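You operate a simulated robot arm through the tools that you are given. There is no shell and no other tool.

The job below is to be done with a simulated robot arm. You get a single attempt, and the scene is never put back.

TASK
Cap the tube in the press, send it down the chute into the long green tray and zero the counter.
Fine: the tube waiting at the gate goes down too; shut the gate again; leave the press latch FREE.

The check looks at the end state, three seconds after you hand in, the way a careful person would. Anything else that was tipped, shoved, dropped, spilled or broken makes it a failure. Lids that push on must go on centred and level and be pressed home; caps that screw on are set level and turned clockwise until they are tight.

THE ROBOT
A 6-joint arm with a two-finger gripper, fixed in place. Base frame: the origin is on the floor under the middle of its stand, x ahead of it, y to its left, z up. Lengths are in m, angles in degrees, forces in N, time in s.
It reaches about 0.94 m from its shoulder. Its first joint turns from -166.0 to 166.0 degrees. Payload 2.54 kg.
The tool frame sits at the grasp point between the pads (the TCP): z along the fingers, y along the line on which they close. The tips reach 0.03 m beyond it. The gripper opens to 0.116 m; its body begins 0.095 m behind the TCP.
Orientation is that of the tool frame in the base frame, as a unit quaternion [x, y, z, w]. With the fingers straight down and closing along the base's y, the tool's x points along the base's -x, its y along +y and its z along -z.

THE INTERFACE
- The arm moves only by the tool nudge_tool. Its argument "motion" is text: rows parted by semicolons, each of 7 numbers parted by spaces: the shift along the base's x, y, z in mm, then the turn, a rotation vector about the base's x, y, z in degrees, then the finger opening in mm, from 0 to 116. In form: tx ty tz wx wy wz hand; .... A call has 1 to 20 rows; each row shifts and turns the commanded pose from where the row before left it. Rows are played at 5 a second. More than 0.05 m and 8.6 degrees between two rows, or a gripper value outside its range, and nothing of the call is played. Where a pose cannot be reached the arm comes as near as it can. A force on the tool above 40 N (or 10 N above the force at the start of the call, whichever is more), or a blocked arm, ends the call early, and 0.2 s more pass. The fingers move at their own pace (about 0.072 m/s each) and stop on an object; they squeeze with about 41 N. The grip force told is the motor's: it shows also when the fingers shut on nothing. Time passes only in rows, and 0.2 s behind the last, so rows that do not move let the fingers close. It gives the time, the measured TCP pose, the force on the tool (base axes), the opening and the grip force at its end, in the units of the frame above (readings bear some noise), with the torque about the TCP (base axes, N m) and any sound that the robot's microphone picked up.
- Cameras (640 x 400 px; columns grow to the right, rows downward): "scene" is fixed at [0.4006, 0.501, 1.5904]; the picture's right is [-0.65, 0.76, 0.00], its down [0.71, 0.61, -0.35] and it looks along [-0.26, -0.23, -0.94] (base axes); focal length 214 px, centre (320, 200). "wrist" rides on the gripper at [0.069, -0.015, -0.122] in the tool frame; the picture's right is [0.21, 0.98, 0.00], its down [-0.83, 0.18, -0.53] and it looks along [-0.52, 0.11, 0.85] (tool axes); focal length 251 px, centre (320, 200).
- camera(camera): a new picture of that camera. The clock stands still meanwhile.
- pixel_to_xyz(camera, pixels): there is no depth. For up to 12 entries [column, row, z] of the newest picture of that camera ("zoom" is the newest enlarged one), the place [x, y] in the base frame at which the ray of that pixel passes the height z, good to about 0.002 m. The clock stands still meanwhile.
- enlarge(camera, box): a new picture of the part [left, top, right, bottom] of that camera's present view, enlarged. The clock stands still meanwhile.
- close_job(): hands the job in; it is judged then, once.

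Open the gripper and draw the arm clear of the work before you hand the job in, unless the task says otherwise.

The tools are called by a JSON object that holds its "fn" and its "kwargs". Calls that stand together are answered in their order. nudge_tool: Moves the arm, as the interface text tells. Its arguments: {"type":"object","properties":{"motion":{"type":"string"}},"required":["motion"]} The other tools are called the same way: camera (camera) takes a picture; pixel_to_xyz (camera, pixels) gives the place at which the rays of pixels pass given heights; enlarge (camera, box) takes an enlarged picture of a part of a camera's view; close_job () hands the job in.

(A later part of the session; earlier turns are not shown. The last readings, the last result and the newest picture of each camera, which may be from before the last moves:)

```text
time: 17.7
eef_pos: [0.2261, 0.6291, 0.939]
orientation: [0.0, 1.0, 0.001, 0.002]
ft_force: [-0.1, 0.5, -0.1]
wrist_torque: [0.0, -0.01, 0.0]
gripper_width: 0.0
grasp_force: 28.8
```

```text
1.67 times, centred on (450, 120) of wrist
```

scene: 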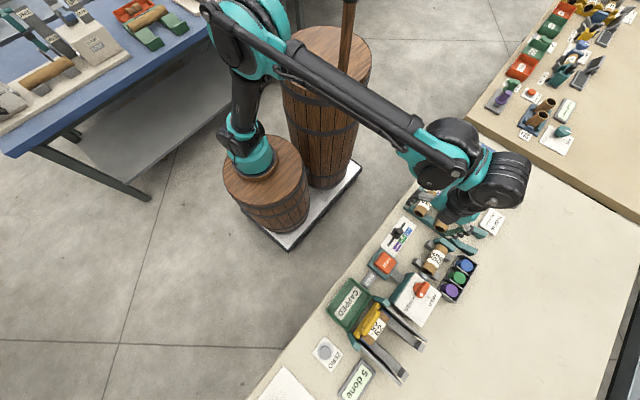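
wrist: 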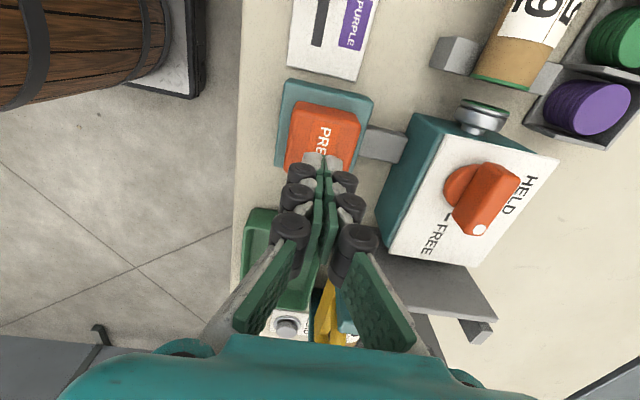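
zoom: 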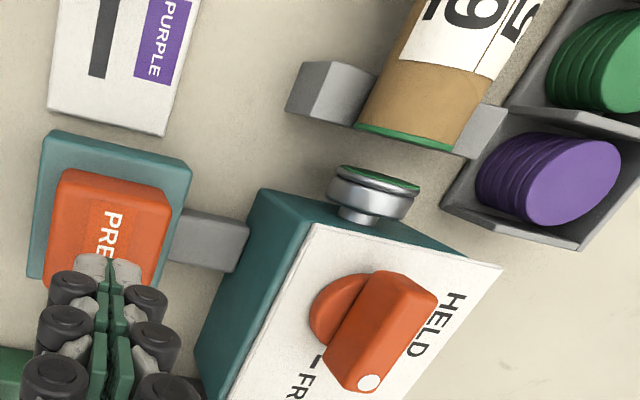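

The ram is back, reloaded with a green cap, and tube 59 now carries a green cap. I rise, open the fingers and view the tube and V-blocks from the other side to plan the grasp.

{"fn": "nudge_tool", "kwargs": {"motion": "0 0 40 0 0 0 0; 0 0 40 0 0 0 0; -35 15 5 0 0 0 116; -40 15 5 0 0 0 116; -40 15 0 0 0 0 116; -40 15 0 0 0 0 116; -40 15 0 0 0 0 116; -40 15 0 0 0 0 116"}}

{"fn": "camera", "kwargs": {"camera": "wrist"}}

{"fn": "enlarge", "kwargs": {"camera": "wrist", "box": [240, 60, 480, 260]}}

{"fn": "enlarge", "kwargs": {"camera": "scene", "box": [330, 220, 490, 390]}}

```text
time: 19.5
eef_pos: [-0.0088, 0.7186, 1.0282]
orientation: [0.001, 1.0, 0.001, 0.0]
ft_force: [-0.1, -0.6, 0.4]
wrist_torque: [-0.03, 0.07, 0.02]
gripper_width: 0.1162
grasp_force: 0.1
```

```text
taken
```

wrist: 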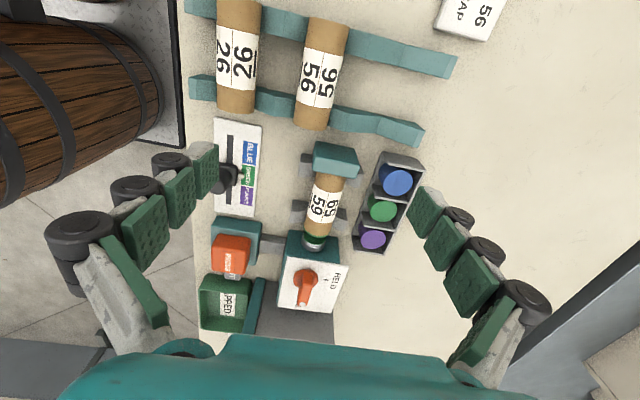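

```text
2.00 times, centred on (360, 160) of wrist
```

zoom: 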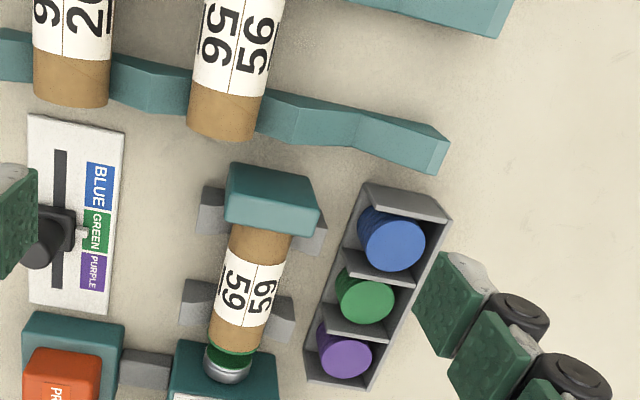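

```text
2.35 times, centred on (410, 305) of scene
```

zoom: 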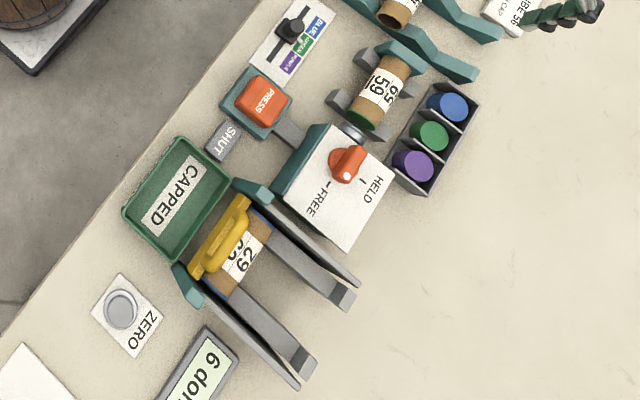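

The counter now reads "6 done", so the press counted. I zoom on the capped end of tube 59 and on the tube surroundings to measure.

{"fn": "enlarge", "kwargs": {"camera": "scene", "box": [410, 230, 470, 290]}}

{"fn": "enlarge", "kwargs": {"camera": "wrist", "box": [280, 130, 420, 260]}}

```text
6.67 times, centred on (440, 260) of scene
```

zoom: 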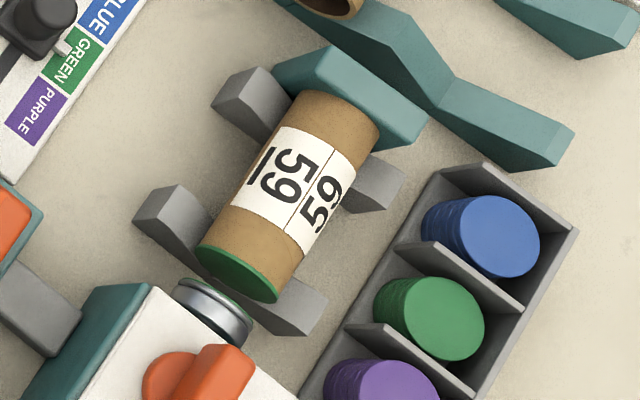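

```text
3.08 times, centred on (350, 195) of wrist
```

zoom: 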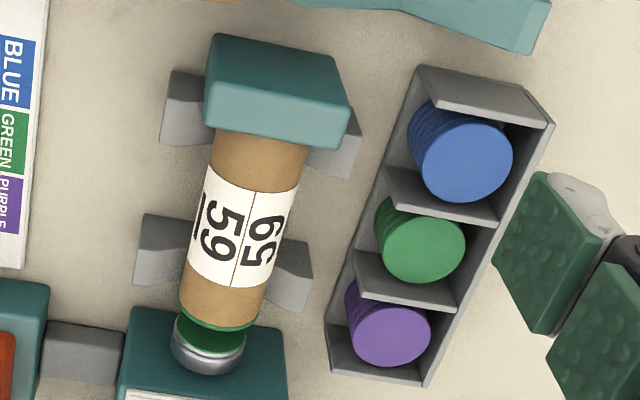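

I triangulate the label seam ends on the tube, the V-block arm tops, and the bin edge.

{"fn": "pixel_to_xyz", "kwargs": {"camera": "scene", "pixels": [[441.2, 252.5, 0.86], [441.2, 252.5, 0.9], [434.75, 264.5, 0.86], [434.75, 264.5, 0.9], [458.4, 255.5, 0.82], [458.4, 255.5, 0.86], [430.2, 254.7, 0.84], [430.2, 254.7, 0.88], [453.6, 250.2, 0.84], [453.6, 250.2, 0.88], [442.0, 271.5, 0.84], [442.0, 271.5, 0.88]]}}

{"fn": "pixel_to_xyz", "kwargs": {"camera": "wrist", "pixels": [[328.2, 191.75, 0.86], [328.2, 191.75, 0.9], [320.1, 223.2, 0.86], [320.1, 223.2, 0.9], [382.5, 151.5, 0.82], [382.5, 151.5, 0.86], [310, 214, 0.84], [310, 214, 0.88], [365, 170, 0.84], [365, 170, 0.88], [347, 214, 0.84], [347, 214, 0.88]]}}

```text
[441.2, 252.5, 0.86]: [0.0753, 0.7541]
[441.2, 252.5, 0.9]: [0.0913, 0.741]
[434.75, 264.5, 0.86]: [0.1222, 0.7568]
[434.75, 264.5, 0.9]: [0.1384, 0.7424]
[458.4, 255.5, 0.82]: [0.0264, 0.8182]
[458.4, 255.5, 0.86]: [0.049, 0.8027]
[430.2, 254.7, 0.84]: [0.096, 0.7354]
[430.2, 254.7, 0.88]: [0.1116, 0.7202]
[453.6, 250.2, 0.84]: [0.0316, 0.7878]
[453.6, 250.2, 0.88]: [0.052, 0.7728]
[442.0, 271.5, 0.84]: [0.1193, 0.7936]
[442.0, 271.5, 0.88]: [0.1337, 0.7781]
```

```text
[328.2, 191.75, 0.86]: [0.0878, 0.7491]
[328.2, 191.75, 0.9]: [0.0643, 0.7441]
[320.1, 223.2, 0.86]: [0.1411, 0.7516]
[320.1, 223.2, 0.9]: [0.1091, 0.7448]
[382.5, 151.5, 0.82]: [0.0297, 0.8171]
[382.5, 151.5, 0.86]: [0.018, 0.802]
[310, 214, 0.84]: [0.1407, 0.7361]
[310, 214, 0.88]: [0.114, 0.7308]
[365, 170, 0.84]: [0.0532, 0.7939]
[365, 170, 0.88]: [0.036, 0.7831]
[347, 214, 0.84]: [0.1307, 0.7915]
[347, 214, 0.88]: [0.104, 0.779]
```

Tube 59: label spans x 0.080–0.128, top z ≈ 0.876, axis near y 0.747. I check the finger size and the bin's near edge before going down.

{"fn": "enlarge", "kwargs": {"camera": "wrist", "box": [130, 120, 240, 250]}}

{"fn": "enlarge", "kwargs": {"camera": "wrist", "box": [400, 170, 560, 370]}}

{"fn": "pixel_to_xyz", "kwargs": {"camera": "wrist", "pixels": [[353.2, 243.7, 0.81], [353.2, 243.7, 0.84], [382.5, 151.5, 0.81], [361, 192, 0.83], [361, 192, 0.85]]}}

{"fn": "pixel_to_xyz", "kwargs": {"camera": "scene", "pixels": [[437, 288.5, 0.81], [437, 288.5, 0.84], [428, 270.8, 0.856], [421.4, 265.7, 0.856]]}}

```text
3.08 times, centred on (185, 185) of wrist
```

zoom: 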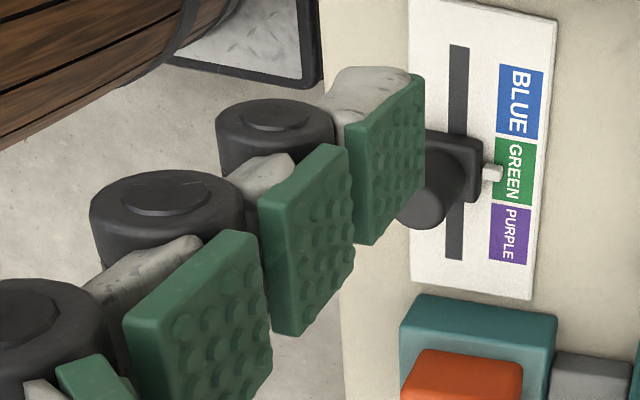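

```text
2.00 times, centred on (480, 270) of wrist
```

zoom: 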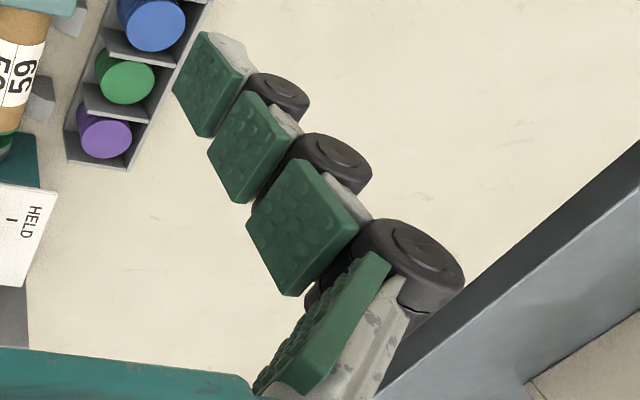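

```text
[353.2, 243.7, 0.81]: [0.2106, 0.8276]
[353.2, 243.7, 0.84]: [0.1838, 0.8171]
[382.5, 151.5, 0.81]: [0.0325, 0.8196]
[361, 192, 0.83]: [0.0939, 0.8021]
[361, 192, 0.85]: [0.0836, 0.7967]
```

```text
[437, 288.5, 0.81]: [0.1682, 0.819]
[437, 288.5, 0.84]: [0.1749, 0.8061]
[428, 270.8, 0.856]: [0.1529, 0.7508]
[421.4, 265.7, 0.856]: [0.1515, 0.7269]
```

Fingers are ~28 mm wide and the gap between the V-blocks is about x 0.072–0.115, so I grasp at x≈0.094, y≈0.750. I move above and stop with the tips just over the tube to check alignment.

{"fn": "nudge_tool", "kwargs": {"motion": "34 10.5 -6 0 0 0 64; 34 10.5 -6 0 0 0 64; 34.8 10.4 -6 0 0 0 64; 0 0 -30 0 0 0 64; 0 0 -30 0 0 0 64; 0 0 -10 0 0 0 64; 0 0 0 0 0 0 64"}}

{"fn": "camera", "kwargs": {"camera": "wrist"}}

{"fn": "enlarge", "kwargs": {"camera": "wrist", "box": [220, 60, 440, 280]}}

```text
time: 21.1
eef_pos: [0.0942, 0.7498, 0.9413]
orientation: [-0.001, 1.0, 0.001, 0.0]
ft_force: [-0.5, 0.3, 0.3]
wrist_torque: [0.01, 0.04, -0.01]
gripper_width: 0.064
grasp_force: 0.1
```

```text
taken
```

wrist: 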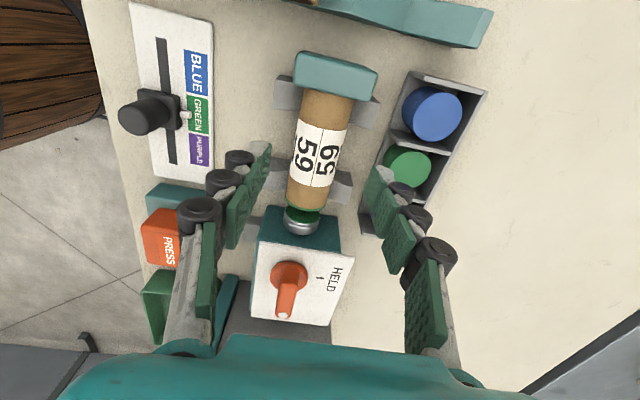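

```text
1.82 times, centred on (330, 170) of wrist
```

zoom: 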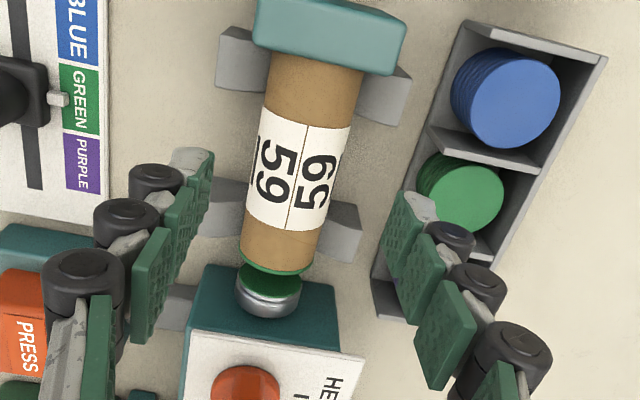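

The axis below the TCP passes the tube's centre line (col 320, row 150) and lies between the V-blocks. I check the bin's near edge y before descending.

{"fn": "pixel_to_xyz", "kwargs": {"camera": "wrist", "pixels": [[386, 142.5, 0.82], [386, 142.5, 0.83], [386, 142.5, 0.84], [366, 215, 0.82], [366, 215, 0.84], [405, 78, 0.82], [405, 78, 0.84], [374, 115, 0.85], [349, 172, 0.85]]}}

{"fn": "enlarge", "kwargs": {"camera": "wrist", "box": [340, 60, 500, 260]}}

```text
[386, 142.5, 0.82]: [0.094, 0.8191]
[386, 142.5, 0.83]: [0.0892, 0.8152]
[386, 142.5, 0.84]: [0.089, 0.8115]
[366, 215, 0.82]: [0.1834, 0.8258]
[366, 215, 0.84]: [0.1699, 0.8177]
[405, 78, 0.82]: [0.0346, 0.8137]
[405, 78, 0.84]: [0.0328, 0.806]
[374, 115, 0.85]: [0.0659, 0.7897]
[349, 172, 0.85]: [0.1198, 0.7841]
```

```text
2.00 times, centred on (420, 160) of wrist
```

zoom: 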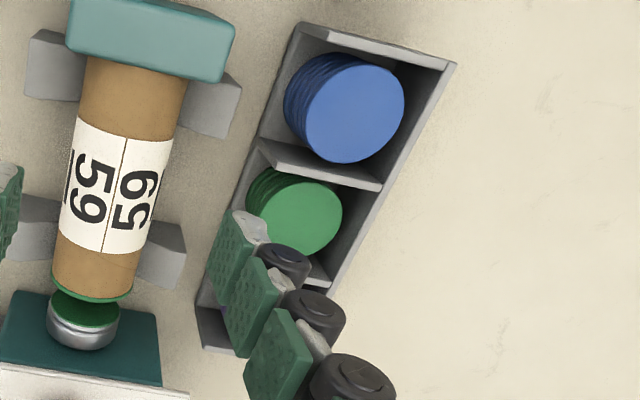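

The bin edge is at y≈0.816, so I narrow to 56 mm and descend around the tube to TCP z≈0.862.

{"fn": "nudge_tool", "kwargs": {"motion": "0 -0.5 0 0 0 0 56; 0 0 -20 0 0 0 56; 0 0 -20 0 0 0 56; 0 0 -15 0 0 0 56; 0 0 -12 0 0 0 56; 0 0 -12 0 0 0 56; 0 0 0 0 0 0 56"}}

{"fn": "camera", "kwargs": {"camera": "wrist"}}

{"fn": "enlarge", "kwargs": {"camera": "scene", "box": [380, 200, 500, 310]}}

```text
time: 22.7
eef_pos: [0.0928, 0.7487, 0.8615]
orientation: [0.0, 1.0, 0.001, 0.0]
ft_force: [0.4, -0.5, 0.5]
wrist_torque: [-0.01, 0.0, -0.04]
gripper_width: 0.0557
grasp_force: 0.0
```

```text
taken
```

wrist: 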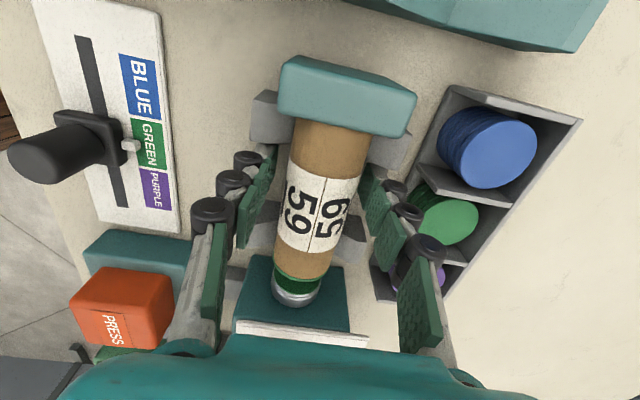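

```text
3.64 times, centred on (440, 255) of scene
```

zoom: 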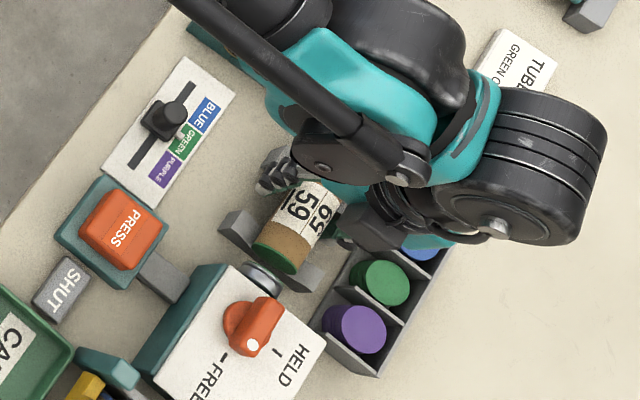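

The fingers straddle tube 59 without contact. I close them on it.

{"fn": "nudge_tool", "kwargs": {"motion": "0 0 0 0 0 0 30; 0 0 0 0 0 0 20; 0 0 0 0 0 0 20; 0 0 0 0 0 0 20"}}

{"fn": "enlarge", "kwargs": {"camera": "wrist", "box": [200, 40, 440, 320]}}

```text
time: 23.7
eef_pos: [0.0926, 0.7505, 0.8624]
orientation: [0.0, 1.0, 0.001, 0.0]
ft_force: [0.4, 0.2, -0.8]
wrist_torque: [0.0, 0.0, -0.01]
gripper_width: 0.037
grasp_force: 41.0
```

```text
1.43 times, centred on (320, 180) of wrist
```

zoom: 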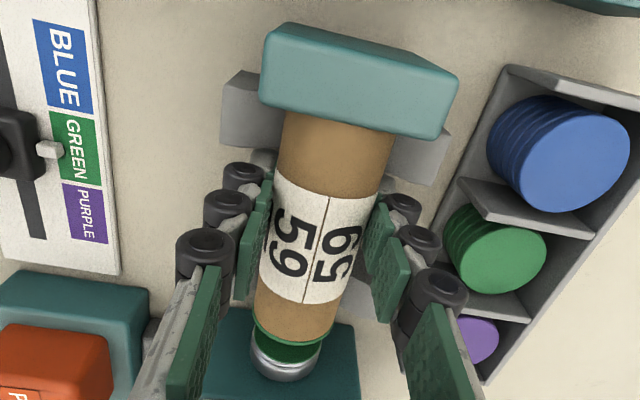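

The tube is gripped (37 mm, 41 N). I lift it a little, easing slightly away from the anvil, and watch forces.

{"fn": "nudge_tool", "kwargs": {"motion": "1 0 2 0 0 0 20; 1 0 4 0 0 0 20; 0 0 6 0 0 0 20; 0 0 10 0 0 0 20; 0 0 15 0 0 0 20; 0 0 0 0 0 0 20"}}

{"fn": "camera", "kwargs": {"camera": "wrist"}}

```text
time: 25.1
eef_pos: [0.095, 0.7499, 0.8992]
orientation: [0.0, 1.0, 0.001, 0.0]
ft_force: [0.7, -0.4, -0.9]
wrist_torque: [-0.01, 0.03, 0.0]
gripper_width: 0.0369
grasp_force: 41.2
```

```text
taken
```

wrist: 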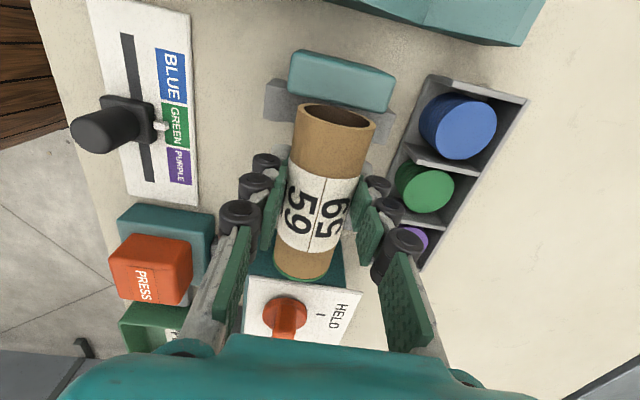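

Tube 59's other end is open, whereas tube 62 seemed to show blue at both ends. I lift higher and zoom on tube 62 and on the held tube to compare.

{"fn": "nudge_tool", "kwargs": {"motion": "0 0 30 0 0 0 20; 0 0 40 0 0 0 20; 0 0 40 0 0 0 20; 20 -20 30 0 0 0 20; 30 -20 10 0 0 0 20; 30 -20 0 0 0 0 20; 30 -20 0 0 0 0 20"}}

{"fn": "camera", "kwargs": {"camera": "wrist"}}

{"fn": "enlarge", "kwargs": {"camera": "scene", "box": [345, 295, 415, 360]}}

{"fn": "enlarge", "kwargs": {"camera": "wrist", "box": [200, 200, 420, 360]}}

```text
time: 26.7
eef_pos: [0.2042, 0.6697, 1.0496]
orientation: [0.0, 1.0, 0.001, 0.001]
ft_force: [-0.2, 0.0, -0.1]
wrist_torque: [0.01, 0.0, -0.01]
gripper_width: 0.0369
grasp_force: 41.4
```

```text
taken
```

wrist: 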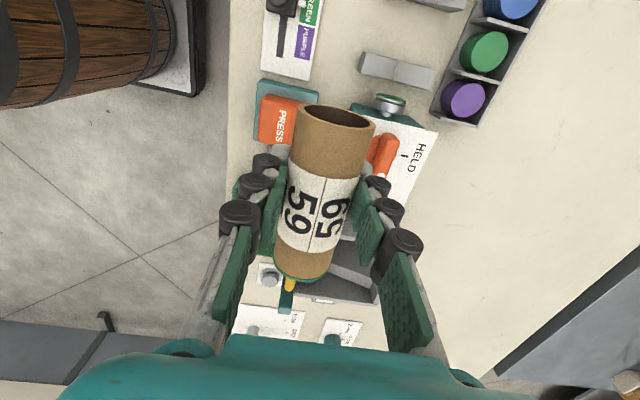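

```text
6.15 times, centred on (380, 328) of scene
```

zoom: 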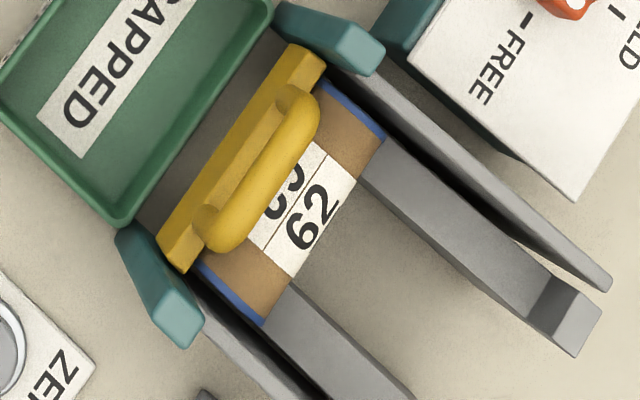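

```text
2.50 times, centred on (310, 280) of wrist
```

zoom: 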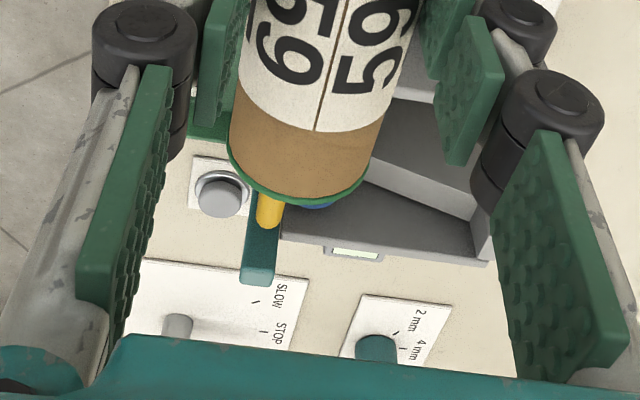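

Tube 62 has thin blue caps; one stroke counted as one more "done" for tube 59, whose green cap is flush. I now measure the chute (tube 62's ends, rails) and the held tube's extent relative to the TCP.

{"fn": "pixel_to_xyz", "kwargs": {"camera": "wrist", "pixels": [[333, 127, 1.0635], [302, 281, 1.0635], [333, 127, 1.055], [302, 281, 1.055]]}}

{"fn": "pixel_to_xyz", "kwargs": {"camera": "scene", "pixels": [[385.7, 313.4, 0.87], [365.7, 343, 0.87], [385.7, 313.4, 0.89], [365.7, 343, 0.89], [390, 323, 0.85], [420, 349, 0.88], [425, 343, 0.88], [416, 341, 0.88]]}}

{"fn": "enlarge", "kwargs": {"camera": "scene", "box": [350, 310, 440, 395]}}

```text
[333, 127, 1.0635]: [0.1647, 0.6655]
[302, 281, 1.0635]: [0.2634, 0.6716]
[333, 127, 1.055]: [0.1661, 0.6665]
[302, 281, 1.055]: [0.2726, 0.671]
```

```text
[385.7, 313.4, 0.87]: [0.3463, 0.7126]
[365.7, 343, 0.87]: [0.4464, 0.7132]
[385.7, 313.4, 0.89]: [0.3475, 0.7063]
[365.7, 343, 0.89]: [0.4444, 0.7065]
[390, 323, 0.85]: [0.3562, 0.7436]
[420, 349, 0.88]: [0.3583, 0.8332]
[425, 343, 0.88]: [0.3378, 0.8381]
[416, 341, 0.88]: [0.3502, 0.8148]
```

```text
4.71 times, centred on (395, 352) of scene
```

zoom: 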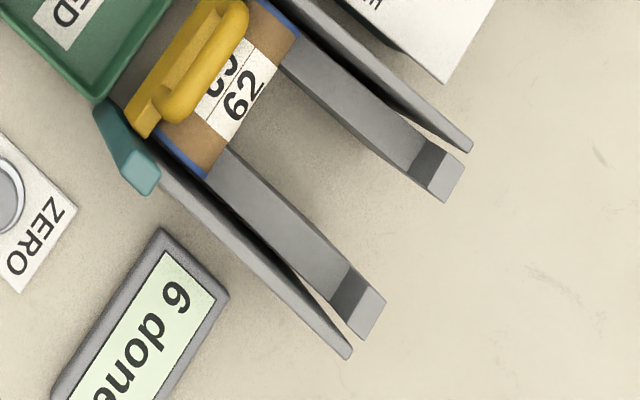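

Held tube: centre ≈ TCP x + 11.5 mm, length ≈ 0.1 m; tube 62 is centred at x≈0.396. I shift sideways so the chute appears beside the held tube, to measure the rail heights.

{"fn": "nudge_tool", "kwargs": {"motion": "11 -42 0 0 0 0 20; 11 -42 0 0 0 0 20; 12 -43 0 0 0 0 20; 12 -43 0 0 0 0 20"}}

{"fn": "camera", "kwargs": {"camera": "wrist"}}

{"fn": "enlarge", "kwargs": {"camera": "wrist", "box": [390, 140, 590, 320]}}

{"fn": "enlarge", "kwargs": {"camera": "scene", "box": [340, 290, 440, 395]}}

```text
time: 27.7
eef_pos: [0.2504, 0.5002, 1.049]
orientation: [0.0, 1.0, 0.001, -0.001]
ft_force: [-0.5, 0.0, -0.2]
wrist_torque: [-0.06, 0.01, 0.01]
gripper_width: 0.037
grasp_force: 41.0
```

```text
taken
```

wrist: 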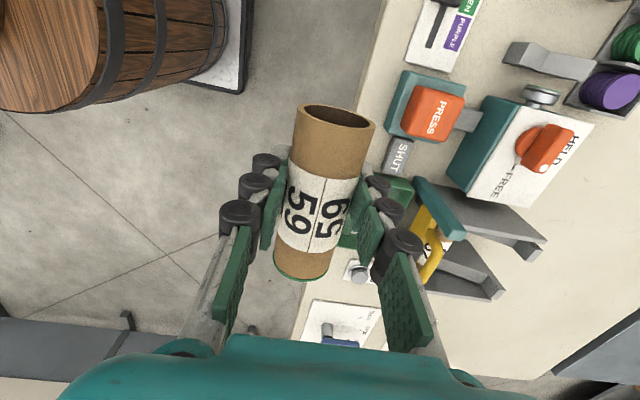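

```text
2.22 times, centred on (490, 230) of wrist
```

zoom: 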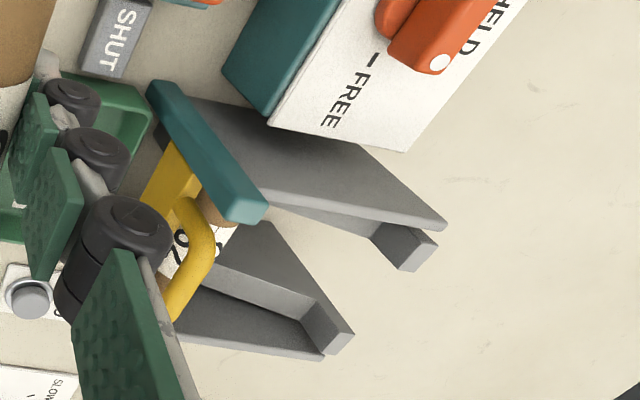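

```text
3.81 times, centred on (390, 342) of scene
```

zoom: 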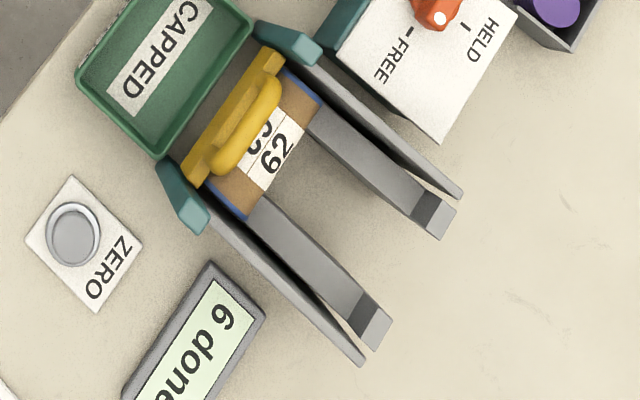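

I triangulate the chute walls' far corners and the end stops between both cameras.

{"fn": "pixel_to_xyz", "kwargs": {"camera": "wrist", "pixels": [[547.2, 240.5, 0.84], [547.2, 240.5, 0.88], [547.2, 240.5, 0.92], [491, 302, 0.84], [491, 302, 0.88], [491, 302, 0.92], [542.7, 245.8, 0.84], [542.7, 245.8, 0.88], [504.8, 290.7, 0.84], [504.8, 290.7, 0.88], [492.2, 274.5, 0.84], [492.2, 274.5, 0.88]]}}

{"fn": "pixel_to_xyz", "kwargs": {"camera": "scene", "pixels": [[427.5, 340.2, 0.84], [427.5, 340.2, 0.88], [427.5, 340.2, 0.92], [401.8, 385.3, 0.84], [401.8, 385.3, 0.88], [401.8, 385.3, 0.92], [425.7, 344.4, 0.84], [425.7, 344.4, 0.88], [405, 381, 0.84], [405, 381, 0.88]]}}

```text
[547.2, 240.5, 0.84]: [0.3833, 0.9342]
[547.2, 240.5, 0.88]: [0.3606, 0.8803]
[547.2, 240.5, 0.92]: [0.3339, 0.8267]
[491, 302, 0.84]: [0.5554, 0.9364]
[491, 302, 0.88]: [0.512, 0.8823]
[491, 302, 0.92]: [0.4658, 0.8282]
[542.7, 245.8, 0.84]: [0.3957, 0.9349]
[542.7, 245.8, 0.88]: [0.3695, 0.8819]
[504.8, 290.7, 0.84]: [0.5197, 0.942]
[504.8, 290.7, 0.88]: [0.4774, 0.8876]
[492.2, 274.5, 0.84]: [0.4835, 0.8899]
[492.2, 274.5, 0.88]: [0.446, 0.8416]
```

```text
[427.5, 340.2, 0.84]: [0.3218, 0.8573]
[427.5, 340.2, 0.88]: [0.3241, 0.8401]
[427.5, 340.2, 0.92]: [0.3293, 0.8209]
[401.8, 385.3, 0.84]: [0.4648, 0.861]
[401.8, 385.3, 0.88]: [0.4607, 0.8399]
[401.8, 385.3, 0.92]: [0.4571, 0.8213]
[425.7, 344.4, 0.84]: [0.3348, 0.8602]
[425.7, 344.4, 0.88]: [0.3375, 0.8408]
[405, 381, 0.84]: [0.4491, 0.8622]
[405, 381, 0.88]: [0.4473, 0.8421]
```

The chute walls top out at z≈0.927 near y 0.818 (x 0.330–0.457), so the rails rise away from the gate. I zoom in on the rails' upper ends to place the tube.

{"fn": "enlarge", "kwargs": {"camera": "scene", "box": [380, 315, 435, 365]}}

{"fn": "enlarge", "kwargs": {"camera": "wrist", "box": [430, 190, 560, 310]}}

{"fn": "enlarge", "kwargs": {"camera": "scene", "box": [350, 330, 420, 395]}}

```text
8.00 times, centred on (408, 340) of scene
```

zoom: 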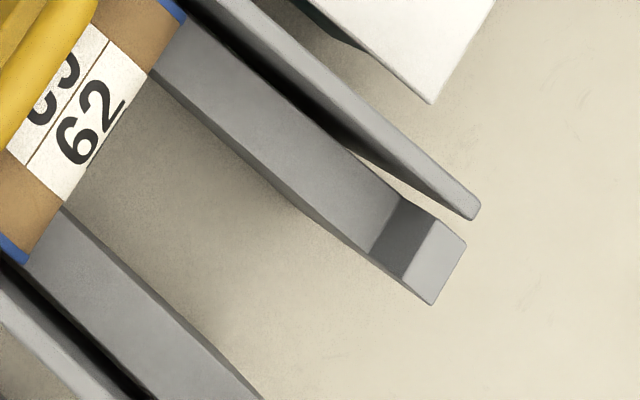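

```text
3.33 times, centred on (495, 250) of wrist
```

zoom: 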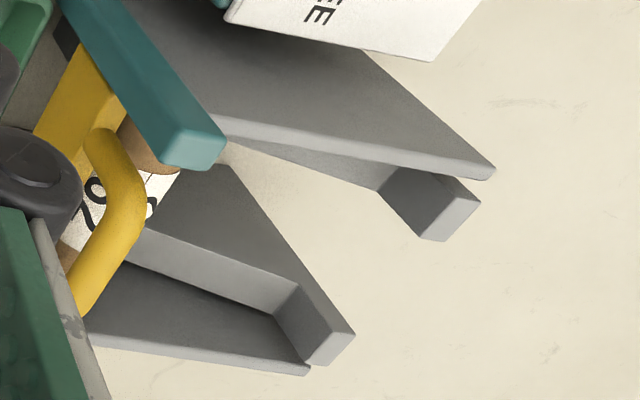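

```text
6.15 times, centred on (385, 362) of scene
```

zoom: 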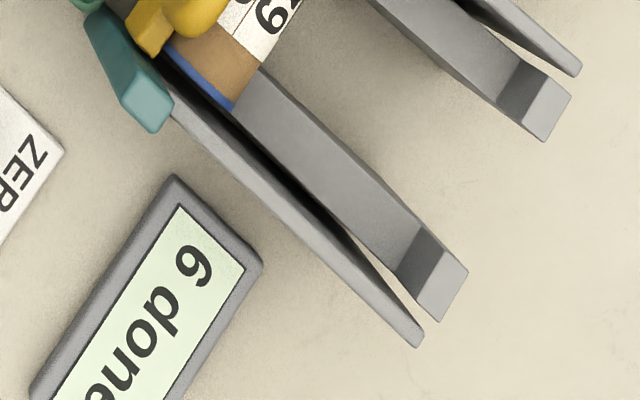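

I triangulate the end-stop corners and the rail/stop junction of both rails.

{"fn": "pixel_to_xyz", "kwargs": {"camera": "scene", "pixels": [[418.6, 349.75, 0.9], [418.6, 349.75, 0.94], [414.25, 346.5, 0.88], [414.25, 346.5, 0.92], [422.1, 353.1, 0.9], [422.1, 353.1, 0.94], [409.1, 373.4, 0.9], [409.1, 373.4, 0.94], [402.6, 366.6, 0.88], [402.6, 366.6, 0.92]]}}

{"fn": "pixel_to_xyz", "kwargs": {"camera": "wrist", "pixels": [[524.4, 262, 0.9], [524.4, 262, 0.94], [512.4, 247, 0.88], [512.4, 247, 0.92], [531.9, 262.3, 0.9], [531.9, 262.3, 0.94], [505.5, 290.5, 0.9], [505.5, 290.5, 0.94], [489, 275.5, 0.88], [489, 275.5, 0.92]]}}

```text
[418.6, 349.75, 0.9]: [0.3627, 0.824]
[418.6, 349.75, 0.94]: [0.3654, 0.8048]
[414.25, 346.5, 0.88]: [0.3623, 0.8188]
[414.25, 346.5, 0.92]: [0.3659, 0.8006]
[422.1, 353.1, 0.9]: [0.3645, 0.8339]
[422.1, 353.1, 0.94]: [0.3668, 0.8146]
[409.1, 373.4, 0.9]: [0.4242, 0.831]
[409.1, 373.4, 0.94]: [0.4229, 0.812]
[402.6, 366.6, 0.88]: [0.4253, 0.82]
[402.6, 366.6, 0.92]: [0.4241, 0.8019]
```

```text
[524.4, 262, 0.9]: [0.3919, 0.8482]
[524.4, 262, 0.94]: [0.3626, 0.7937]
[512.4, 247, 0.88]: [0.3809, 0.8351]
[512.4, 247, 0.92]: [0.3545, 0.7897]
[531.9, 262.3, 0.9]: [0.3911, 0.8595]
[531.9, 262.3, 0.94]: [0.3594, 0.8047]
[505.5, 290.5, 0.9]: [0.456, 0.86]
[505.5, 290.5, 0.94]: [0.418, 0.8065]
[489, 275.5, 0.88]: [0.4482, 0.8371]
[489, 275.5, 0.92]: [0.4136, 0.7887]
```

Rails: inner edges x≈0.366 and 0.424, surface z≈0.9035 at y≈0.808 sloping ~20° down to the gate, end stops at y≥0.808. I bring tube 59 over the upper chute (TCP (0.385, 0.78, 1.02)).

{"fn": "nudge_tool", "kwargs": {"motion": "19.2 40 -4 0 0 0 20; 19.2 40 -4 0 0 0 20; 19.2 40 -4 0 0 0 20; 19.2 40 -4 0 0 0 20; 19.2 40 -4 0 0 0 20; 19.2 40 -4 0 0 0 20; 19.4 40 -5 0 0 0 20"}}

{"fn": "camera", "kwargs": {"camera": "wrist"}}

{"fn": "camera", "kwargs": {"camera": "scene"}}

{"fn": "enlarge", "kwargs": {"camera": "wrist", "box": [180, 60, 420, 330]}}

```text
time: 29.3
eef_pos: [0.387, 0.7795, 1.0211]
orientation: [0.0, 1.0, 0.0, 0.0]
ft_force: [-0.6, -1.0, 1.1]
wrist_torque: [0.05, -0.06, -0.03]
gripper_width: 0.0368
grasp_force: 41.3
```

```text
taken
```

wrist: 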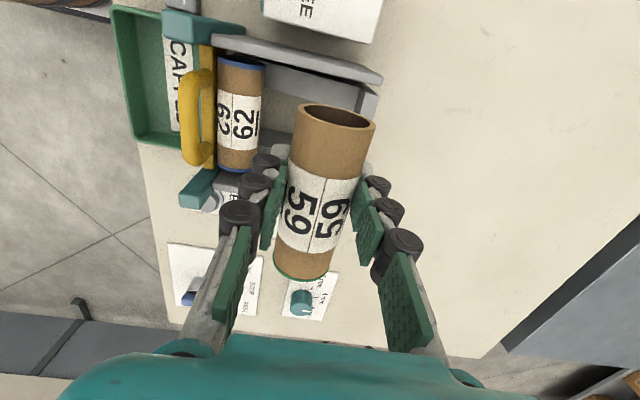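

```text
taken
```

scene: 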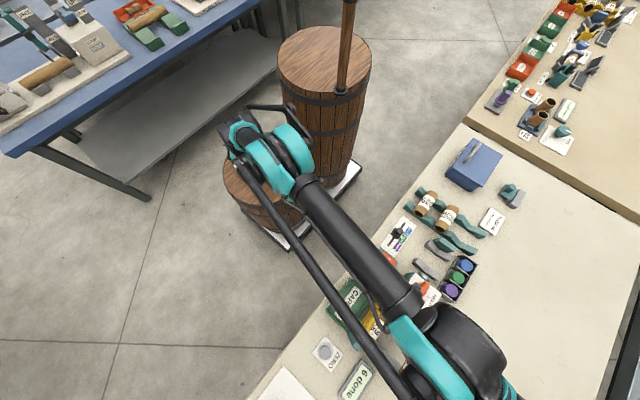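

```text
1.48 times, centred on (300, 195) of wrist
```

zoom: 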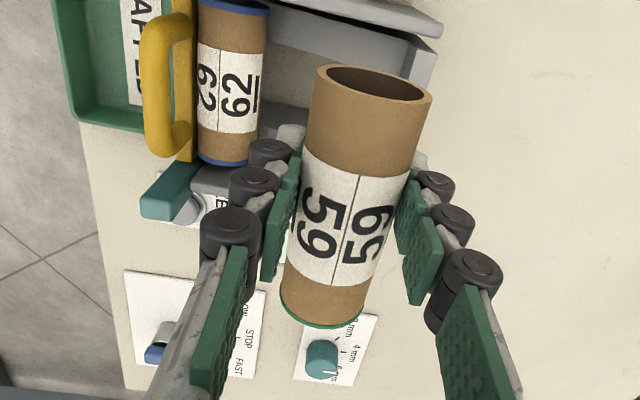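

Tube 62, the handle and the −x end stop are visible here. I triangulate tube 62's rims to fix its height and centre, as a check on the placing height.

{"fn": "pixel_to_xyz", "kwargs": {"camera": "wrist", "pixels": [[242.6, 61, 0.88], [242.6, 61, 0.9], [242.6, 61, 0.92], [233.8, 171.4, 0.88], [233.8, 171.4, 0.9], [233.8, 171.4, 0.92], [262, 112, 0.88], [262, 112, 0.9], [333, 128, 1.0345], [302, 282, 1.0345]]}}

{"fn": "enlarge", "kwargs": {"camera": "wrist", "box": [160, 0, 400, 200]}}

```text
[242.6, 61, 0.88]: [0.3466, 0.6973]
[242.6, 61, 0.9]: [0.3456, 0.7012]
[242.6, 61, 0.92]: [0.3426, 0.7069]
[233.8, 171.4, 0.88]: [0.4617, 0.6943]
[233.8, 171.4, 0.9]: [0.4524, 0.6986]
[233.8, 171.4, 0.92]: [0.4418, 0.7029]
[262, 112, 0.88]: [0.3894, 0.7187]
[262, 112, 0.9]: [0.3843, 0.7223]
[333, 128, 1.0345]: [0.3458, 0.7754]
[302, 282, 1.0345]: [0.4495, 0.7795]
```

```text
2.00 times, centred on (280, 100) of wrist
```

zoom: 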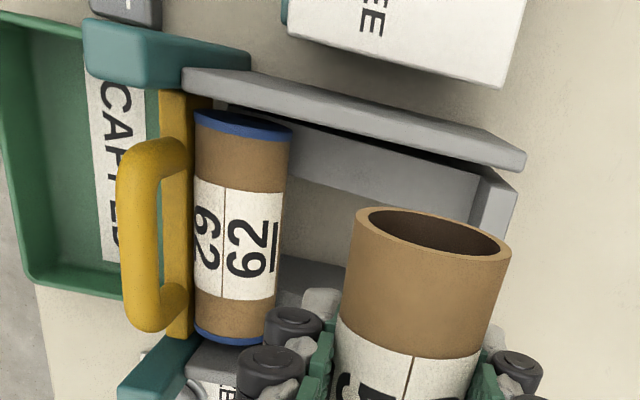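

Everything is consistent: rail at y 0.78 is z≈0.892, so the tube should touch at TCP z≈0.917. I descend to 0.93 first.

{"fn": "nudge_tool", "kwargs": {"motion": "0 0 -30 0 0 0 20; 0 0 -30 0 0 0 20; 0 0 -20 0 0 0 20; 0 0 -10 0 0 0 20; 0 0 0 0 0 0 20"}}

{"fn": "camera", "kwargs": {"camera": "wrist"}}

{"fn": "enlarge", "kwargs": {"camera": "wrist", "box": [160, 20, 440, 280]}}

```text
time: 30.5
eef_pos: [0.3869, 0.7794, 0.9292]
orientation: [0.0, 1.0, 0.001, 0.0]
ft_force: [0.3, -0.2, -0.5]
wrist_torque: [0.0, 0.01, 0.0]
gripper_width: 0.0369
grasp_force: 41.3
```

```text
taken
```

wrist: 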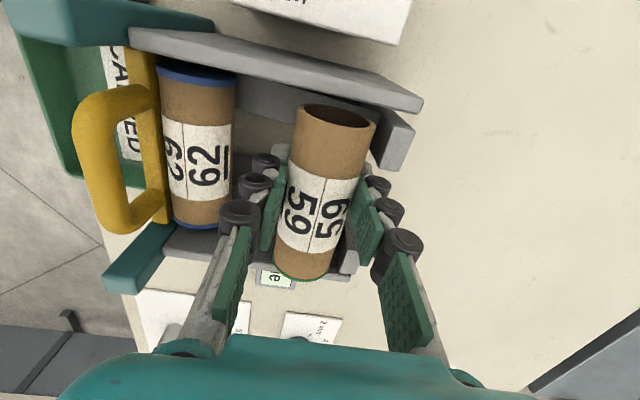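

```text
1.54 times, centred on (300, 150) of wrist
```

zoom: 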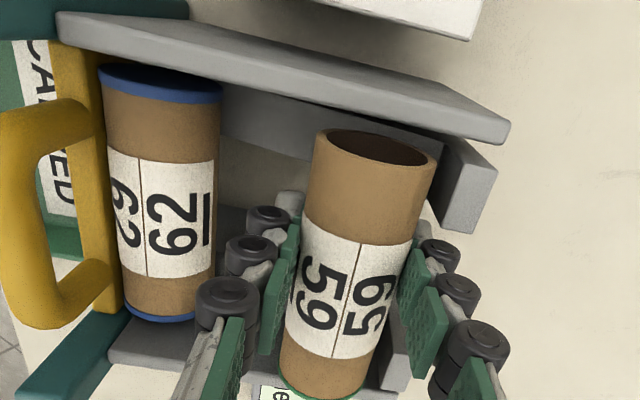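

The tube hangs between the side walls, clear of tube 62. I lower it in small steps until it touches the rails.

{"fn": "nudge_tool", "kwargs": {"motion": "0 0 -4 0 0 0 20; 0 0 -3 0 0 0 20; 0 0 -2 0 0 0 20; 0 0 -2 0 0 0 20"}}

```text
time: 31.5
eef_pos: [0.3865, 0.7774, 0.9207]
orientation: [0.0, 1.0, -0.001, 0.001]
ft_force: [-1.3, -16.5, 19.5]
wrist_torque: [-0.24, -0.05, -0.04]
gripper_width: 0.0386
grasp_force: 40.7
```

The tube touches (Fz 19.5, Fy −16.5 N). I ease slightly up and downhill to unload before releasing.

{"fn": "nudge_tool", "kwargs": {"motion": "0 -2 1 0 0 0 20; 0 0 0 0 0 0 20"}}

{"fn": "enlarge", "kwargs": {"camera": "wrist", "box": [160, 20, 440, 280]}}

```text
time: 32.1
eef_pos: [0.3872, 0.7776, 0.9195]
orientation: [0.001, 1.0, 0.001, 0.001]
ft_force: [1.2, -4.4, 10.3]
wrist_torque: [-0.02, -0.02, 0.02]
gripper_width: 0.0386
grasp_force: 40.4
```

```text
1.54 times, centred on (300, 150) of wrist
```

zoom: 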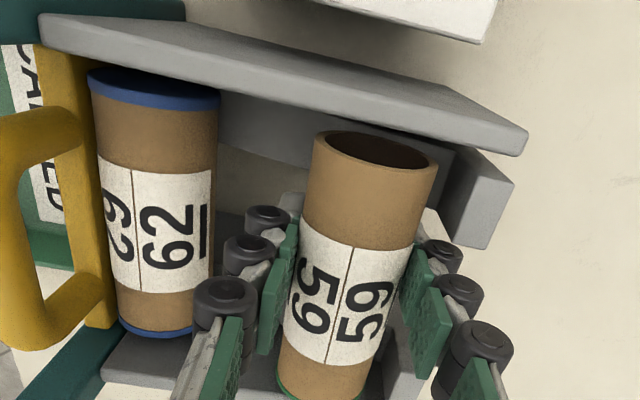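

The load (Fy −4.4, Fz 10.3) matches a tube resting on the ~22° rails. I open the fingers moderately; the downhill finger will hold the tube from rolling.

{"fn": "nudge_tool", "kwargs": {"motion": "0 0 0 0 0 0 42; 0 0 0 0 0 0 46; 0 0 0 0 0 0 50; 0 0 0 0 0 0 54; 0 0 0 0 0 0 54"}}

{"fn": "camera", "kwargs": {"camera": "wrist"}}

{"fn": "enlarge", "kwargs": {"camera": "wrist", "box": [160, 20, 440, 280]}}

```text
time: 33.3
eef_pos: [0.3856, 0.7775, 0.9191]
orientation: [0.0, 1.0, 0.001, 0.0]
ft_force: [0.0, 0.8, 0.3]
wrist_torque: [-0.06, 0.0, 0.0]
gripper_width: 0.0543
grasp_force: 0.0
```

```text
taken
```

wrist: 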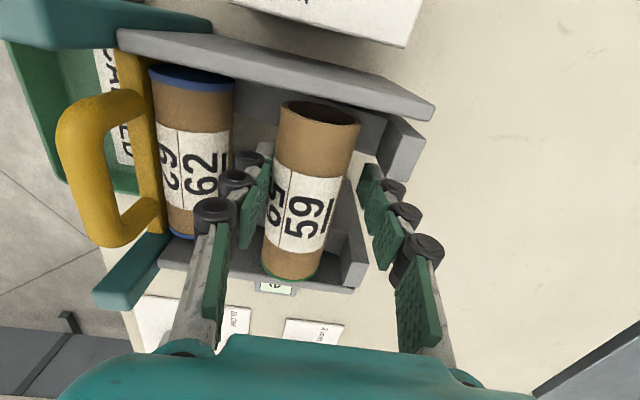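

```text
1.54 times, centred on (300, 150) of wrist
```

zoom: 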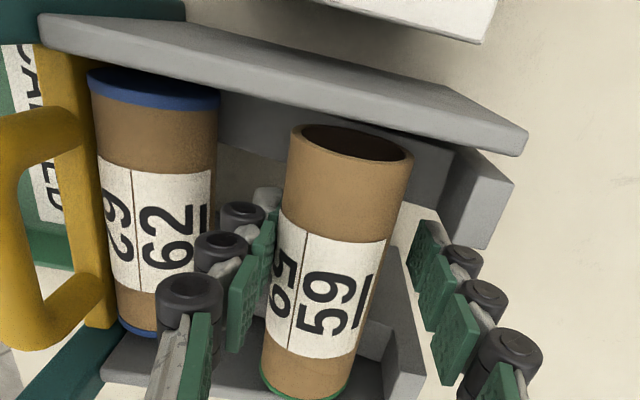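

Tube 59 rolled gently onto the downhill finger and lies straight on the rails. I raise the gripper to let it roll down to tube 62.

{"fn": "nudge_tool", "kwargs": {"motion": "0 0 8 0 0 0 54; 0 0 10 0 0 0 54; 0 0 15 0 0 0 54; 0 0 25 0 0 0 54; 0 0 30 0 0 0 54; 0 0 30 0 0 0 54; 0 0 0 0 0 0 54"}}

{"fn": "camera", "kwargs": {"camera": "wrist"}}

{"fn": "enlarge", "kwargs": {"camera": "wrist", "box": [160, 20, 400, 220]}}

```text
time: 34.9
eef_pos: [0.3855, 0.778, 1.0385]
orientation: [0.0, 1.0, 0.0, 0.0]
ft_force: [-0.2, -0.3, 0.4]
wrist_torque: [-0.02, -0.03, 0.03]
gripper_width: 0.054
grasp_force: 0.1
```

```text
taken
```

wrist: 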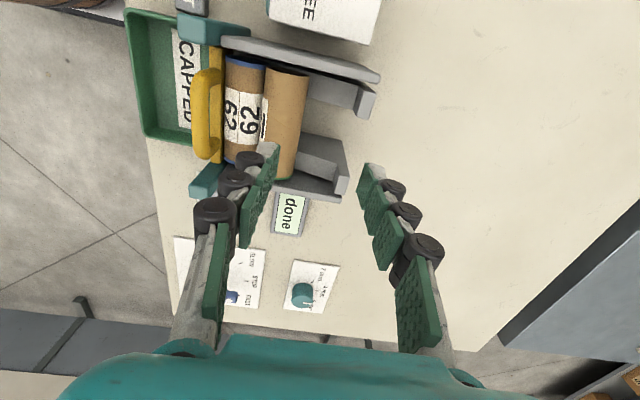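

```text
2.00 times, centred on (280, 120) of wrist
```

zoom: 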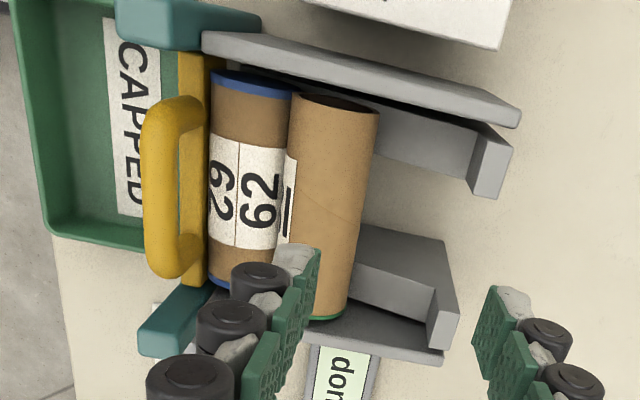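

Tube 59 rests straight against tube 62. Next the gate: I refine the handle bar position from this view (bar centre ≈ (199,117)).

{"fn": "pixel_to_xyz", "kwargs": {"camera": "wrist", "pixels": [[199, 117, 0.94], [199, 117, 0.95], [199, 117, 0.96], [201, 72, 0.95], [196, 157, 0.95]]}}

{"fn": "enlarge", "kwargs": {"camera": "scene", "box": [320, 270, 400, 350]}}

```text
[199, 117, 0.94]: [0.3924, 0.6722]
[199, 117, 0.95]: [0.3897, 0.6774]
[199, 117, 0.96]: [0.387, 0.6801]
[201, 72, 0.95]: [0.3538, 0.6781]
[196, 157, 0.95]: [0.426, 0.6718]
```

```text
5.00 times, centred on (360, 310) of scene
```

zoom: 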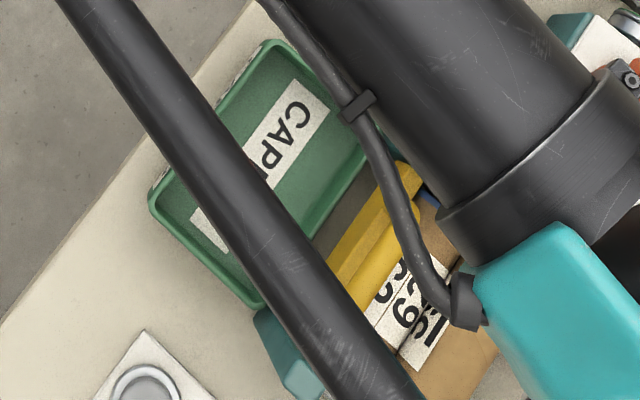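

The bar centre is about (0.393, 0.674, 0.948). I move above it, opening to 60 mm, and check alignment from a bit higher.

{"fn": "nudge_tool", "kwargs": {"motion": "2.5 -35 0 0 0 0 60; 2.5 -35 0 0 0 0 60; 2.5 -34 -10 0 0 0 60; 0 0 -20 0 0 0 60; 0 0 0 0 0 0 60"}}

{"fn": "camera", "kwargs": {"camera": "wrist"}}

{"fn": "enlarge", "kwargs": {"camera": "wrist", "box": [200, 50, 440, 270]}}

```text
time: 36.1
eef_pos: [0.3942, 0.6739, 1.0078]
orientation: [0.0, 1.0, 0.001, 0.0]
ft_force: [0.0, 0.4, -0.1]
wrist_torque: [0.01, 0.01, -0.02]
gripper_width: 0.0601
grasp_force: 0.1
```

```text
taken
```

wrist: 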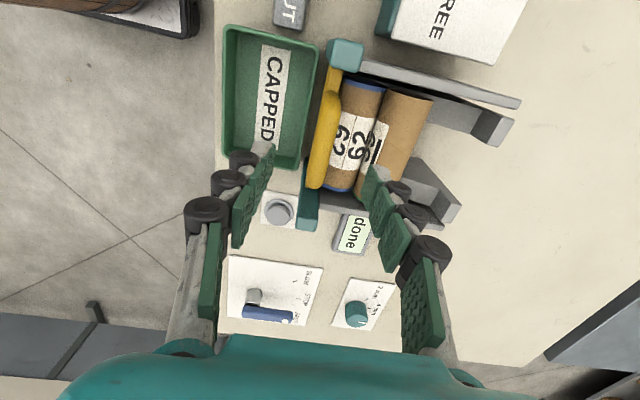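

```text
1.82 times, centred on (320, 160) of wrist
```

zoom: 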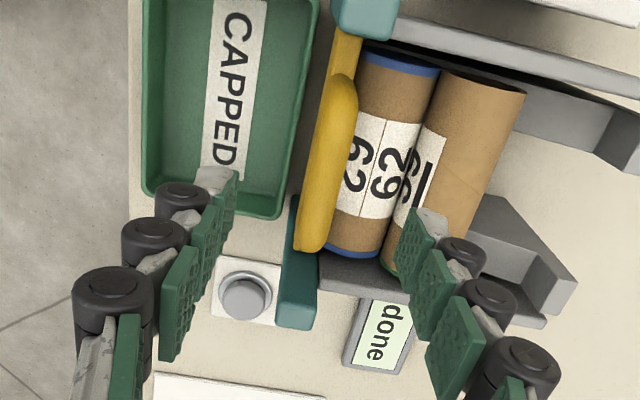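

The vertical under the TCP meets the bar height at (320,153), while the bar's middle is near (324,~145). I check the bar ends numerically.

{"fn": "pixel_to_xyz", "kwargs": {"camera": "wrist", "pixels": [[333, 91, 0.95], [312, 187, 0.95], [324, 150, 0.95], [333, 91, 0.94], [312, 187, 0.94], [324, 150, 0.94]]}}

```text
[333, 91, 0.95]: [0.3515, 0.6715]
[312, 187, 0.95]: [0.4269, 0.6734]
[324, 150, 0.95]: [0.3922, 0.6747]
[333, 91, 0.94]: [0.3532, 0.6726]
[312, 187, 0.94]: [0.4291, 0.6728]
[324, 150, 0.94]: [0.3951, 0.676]
```

Bar spans x 0.352–0.428 at y≈0.675. I shift slightly and descend with a 46 mm opening to TCP z≈0.955.

{"fn": "nudge_tool", "kwargs": {"motion": "-3 1.5 0 0 0 0 46; 0 0 -15 0 0 0 46; 0 0 -15 0 0 0 46; 0 0 -12 0 0 0 46; 0 0 -10 0 0 0 46; 0 0 0 0 0 0 46"}}

{"fn": "camera", "kwargs": {"camera": "wrist"}}

{"fn": "enlarge", "kwargs": {"camera": "wrist", "box": [200, 50, 440, 270]}}

```text
time: 37.5
eef_pos: [0.3904, 0.675, 0.9573]
orientation: [0.0, 1.0, 0.0, 0.0]
ft_force: [-0.1, 0.2, 0.2]
wrist_torque: [-0.01, 0.0, -0.03]
gripper_width: 0.0462
grasp_force: 0.1
```

```text
taken
```

wrist: 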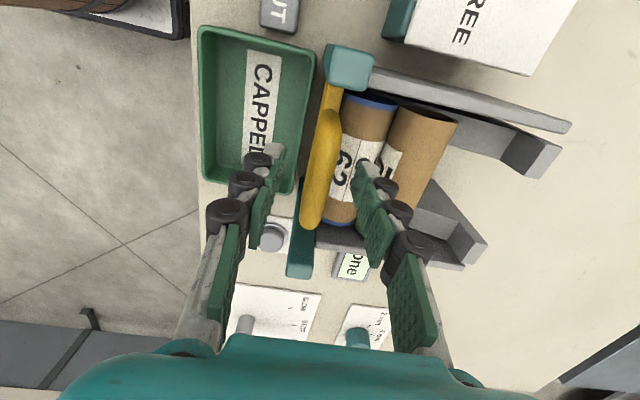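

```text
1.82 times, centred on (320, 160) of wrist
```

zoom: 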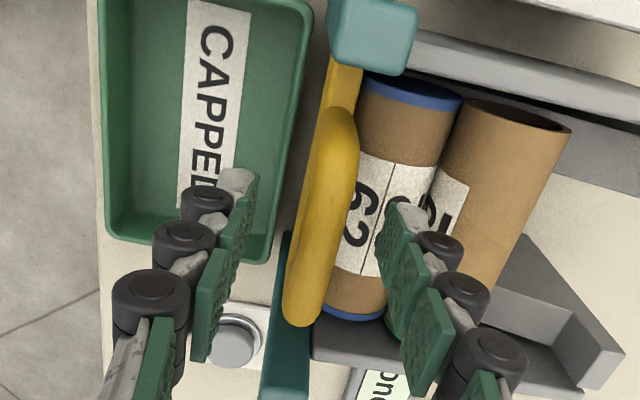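

The bar lies between the fingers and centred. I close on it.

{"fn": "nudge_tool", "kwargs": {"motion": "0 0 0 0 0 0 20; 0 0 0 0 0 0 4; 0 0 0 0 0 0 4; 0 0 0 0 0 0 4"}}

{"fn": "enlarge", "kwargs": {"camera": "wrist", "box": [200, 50, 440, 270]}}

```text
time: 38.5
eef_pos: [0.3909, 0.6746, 0.9569]
orientation: [0.0, 1.0, 0.001, 0.0]
ft_force: [0.8, -0.1, -0.9]
wrist_torque: [0.02, 0.02, 0.01]
gripper_width: 0.0127
grasp_force: 39.9
```

```text
1.82 times, centred on (320, 160) of wrist
```

zoom: 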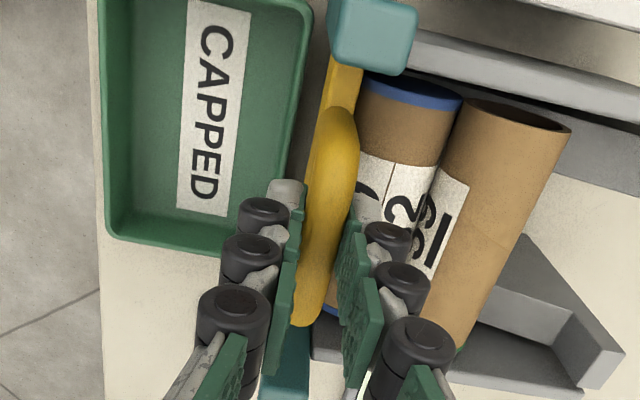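

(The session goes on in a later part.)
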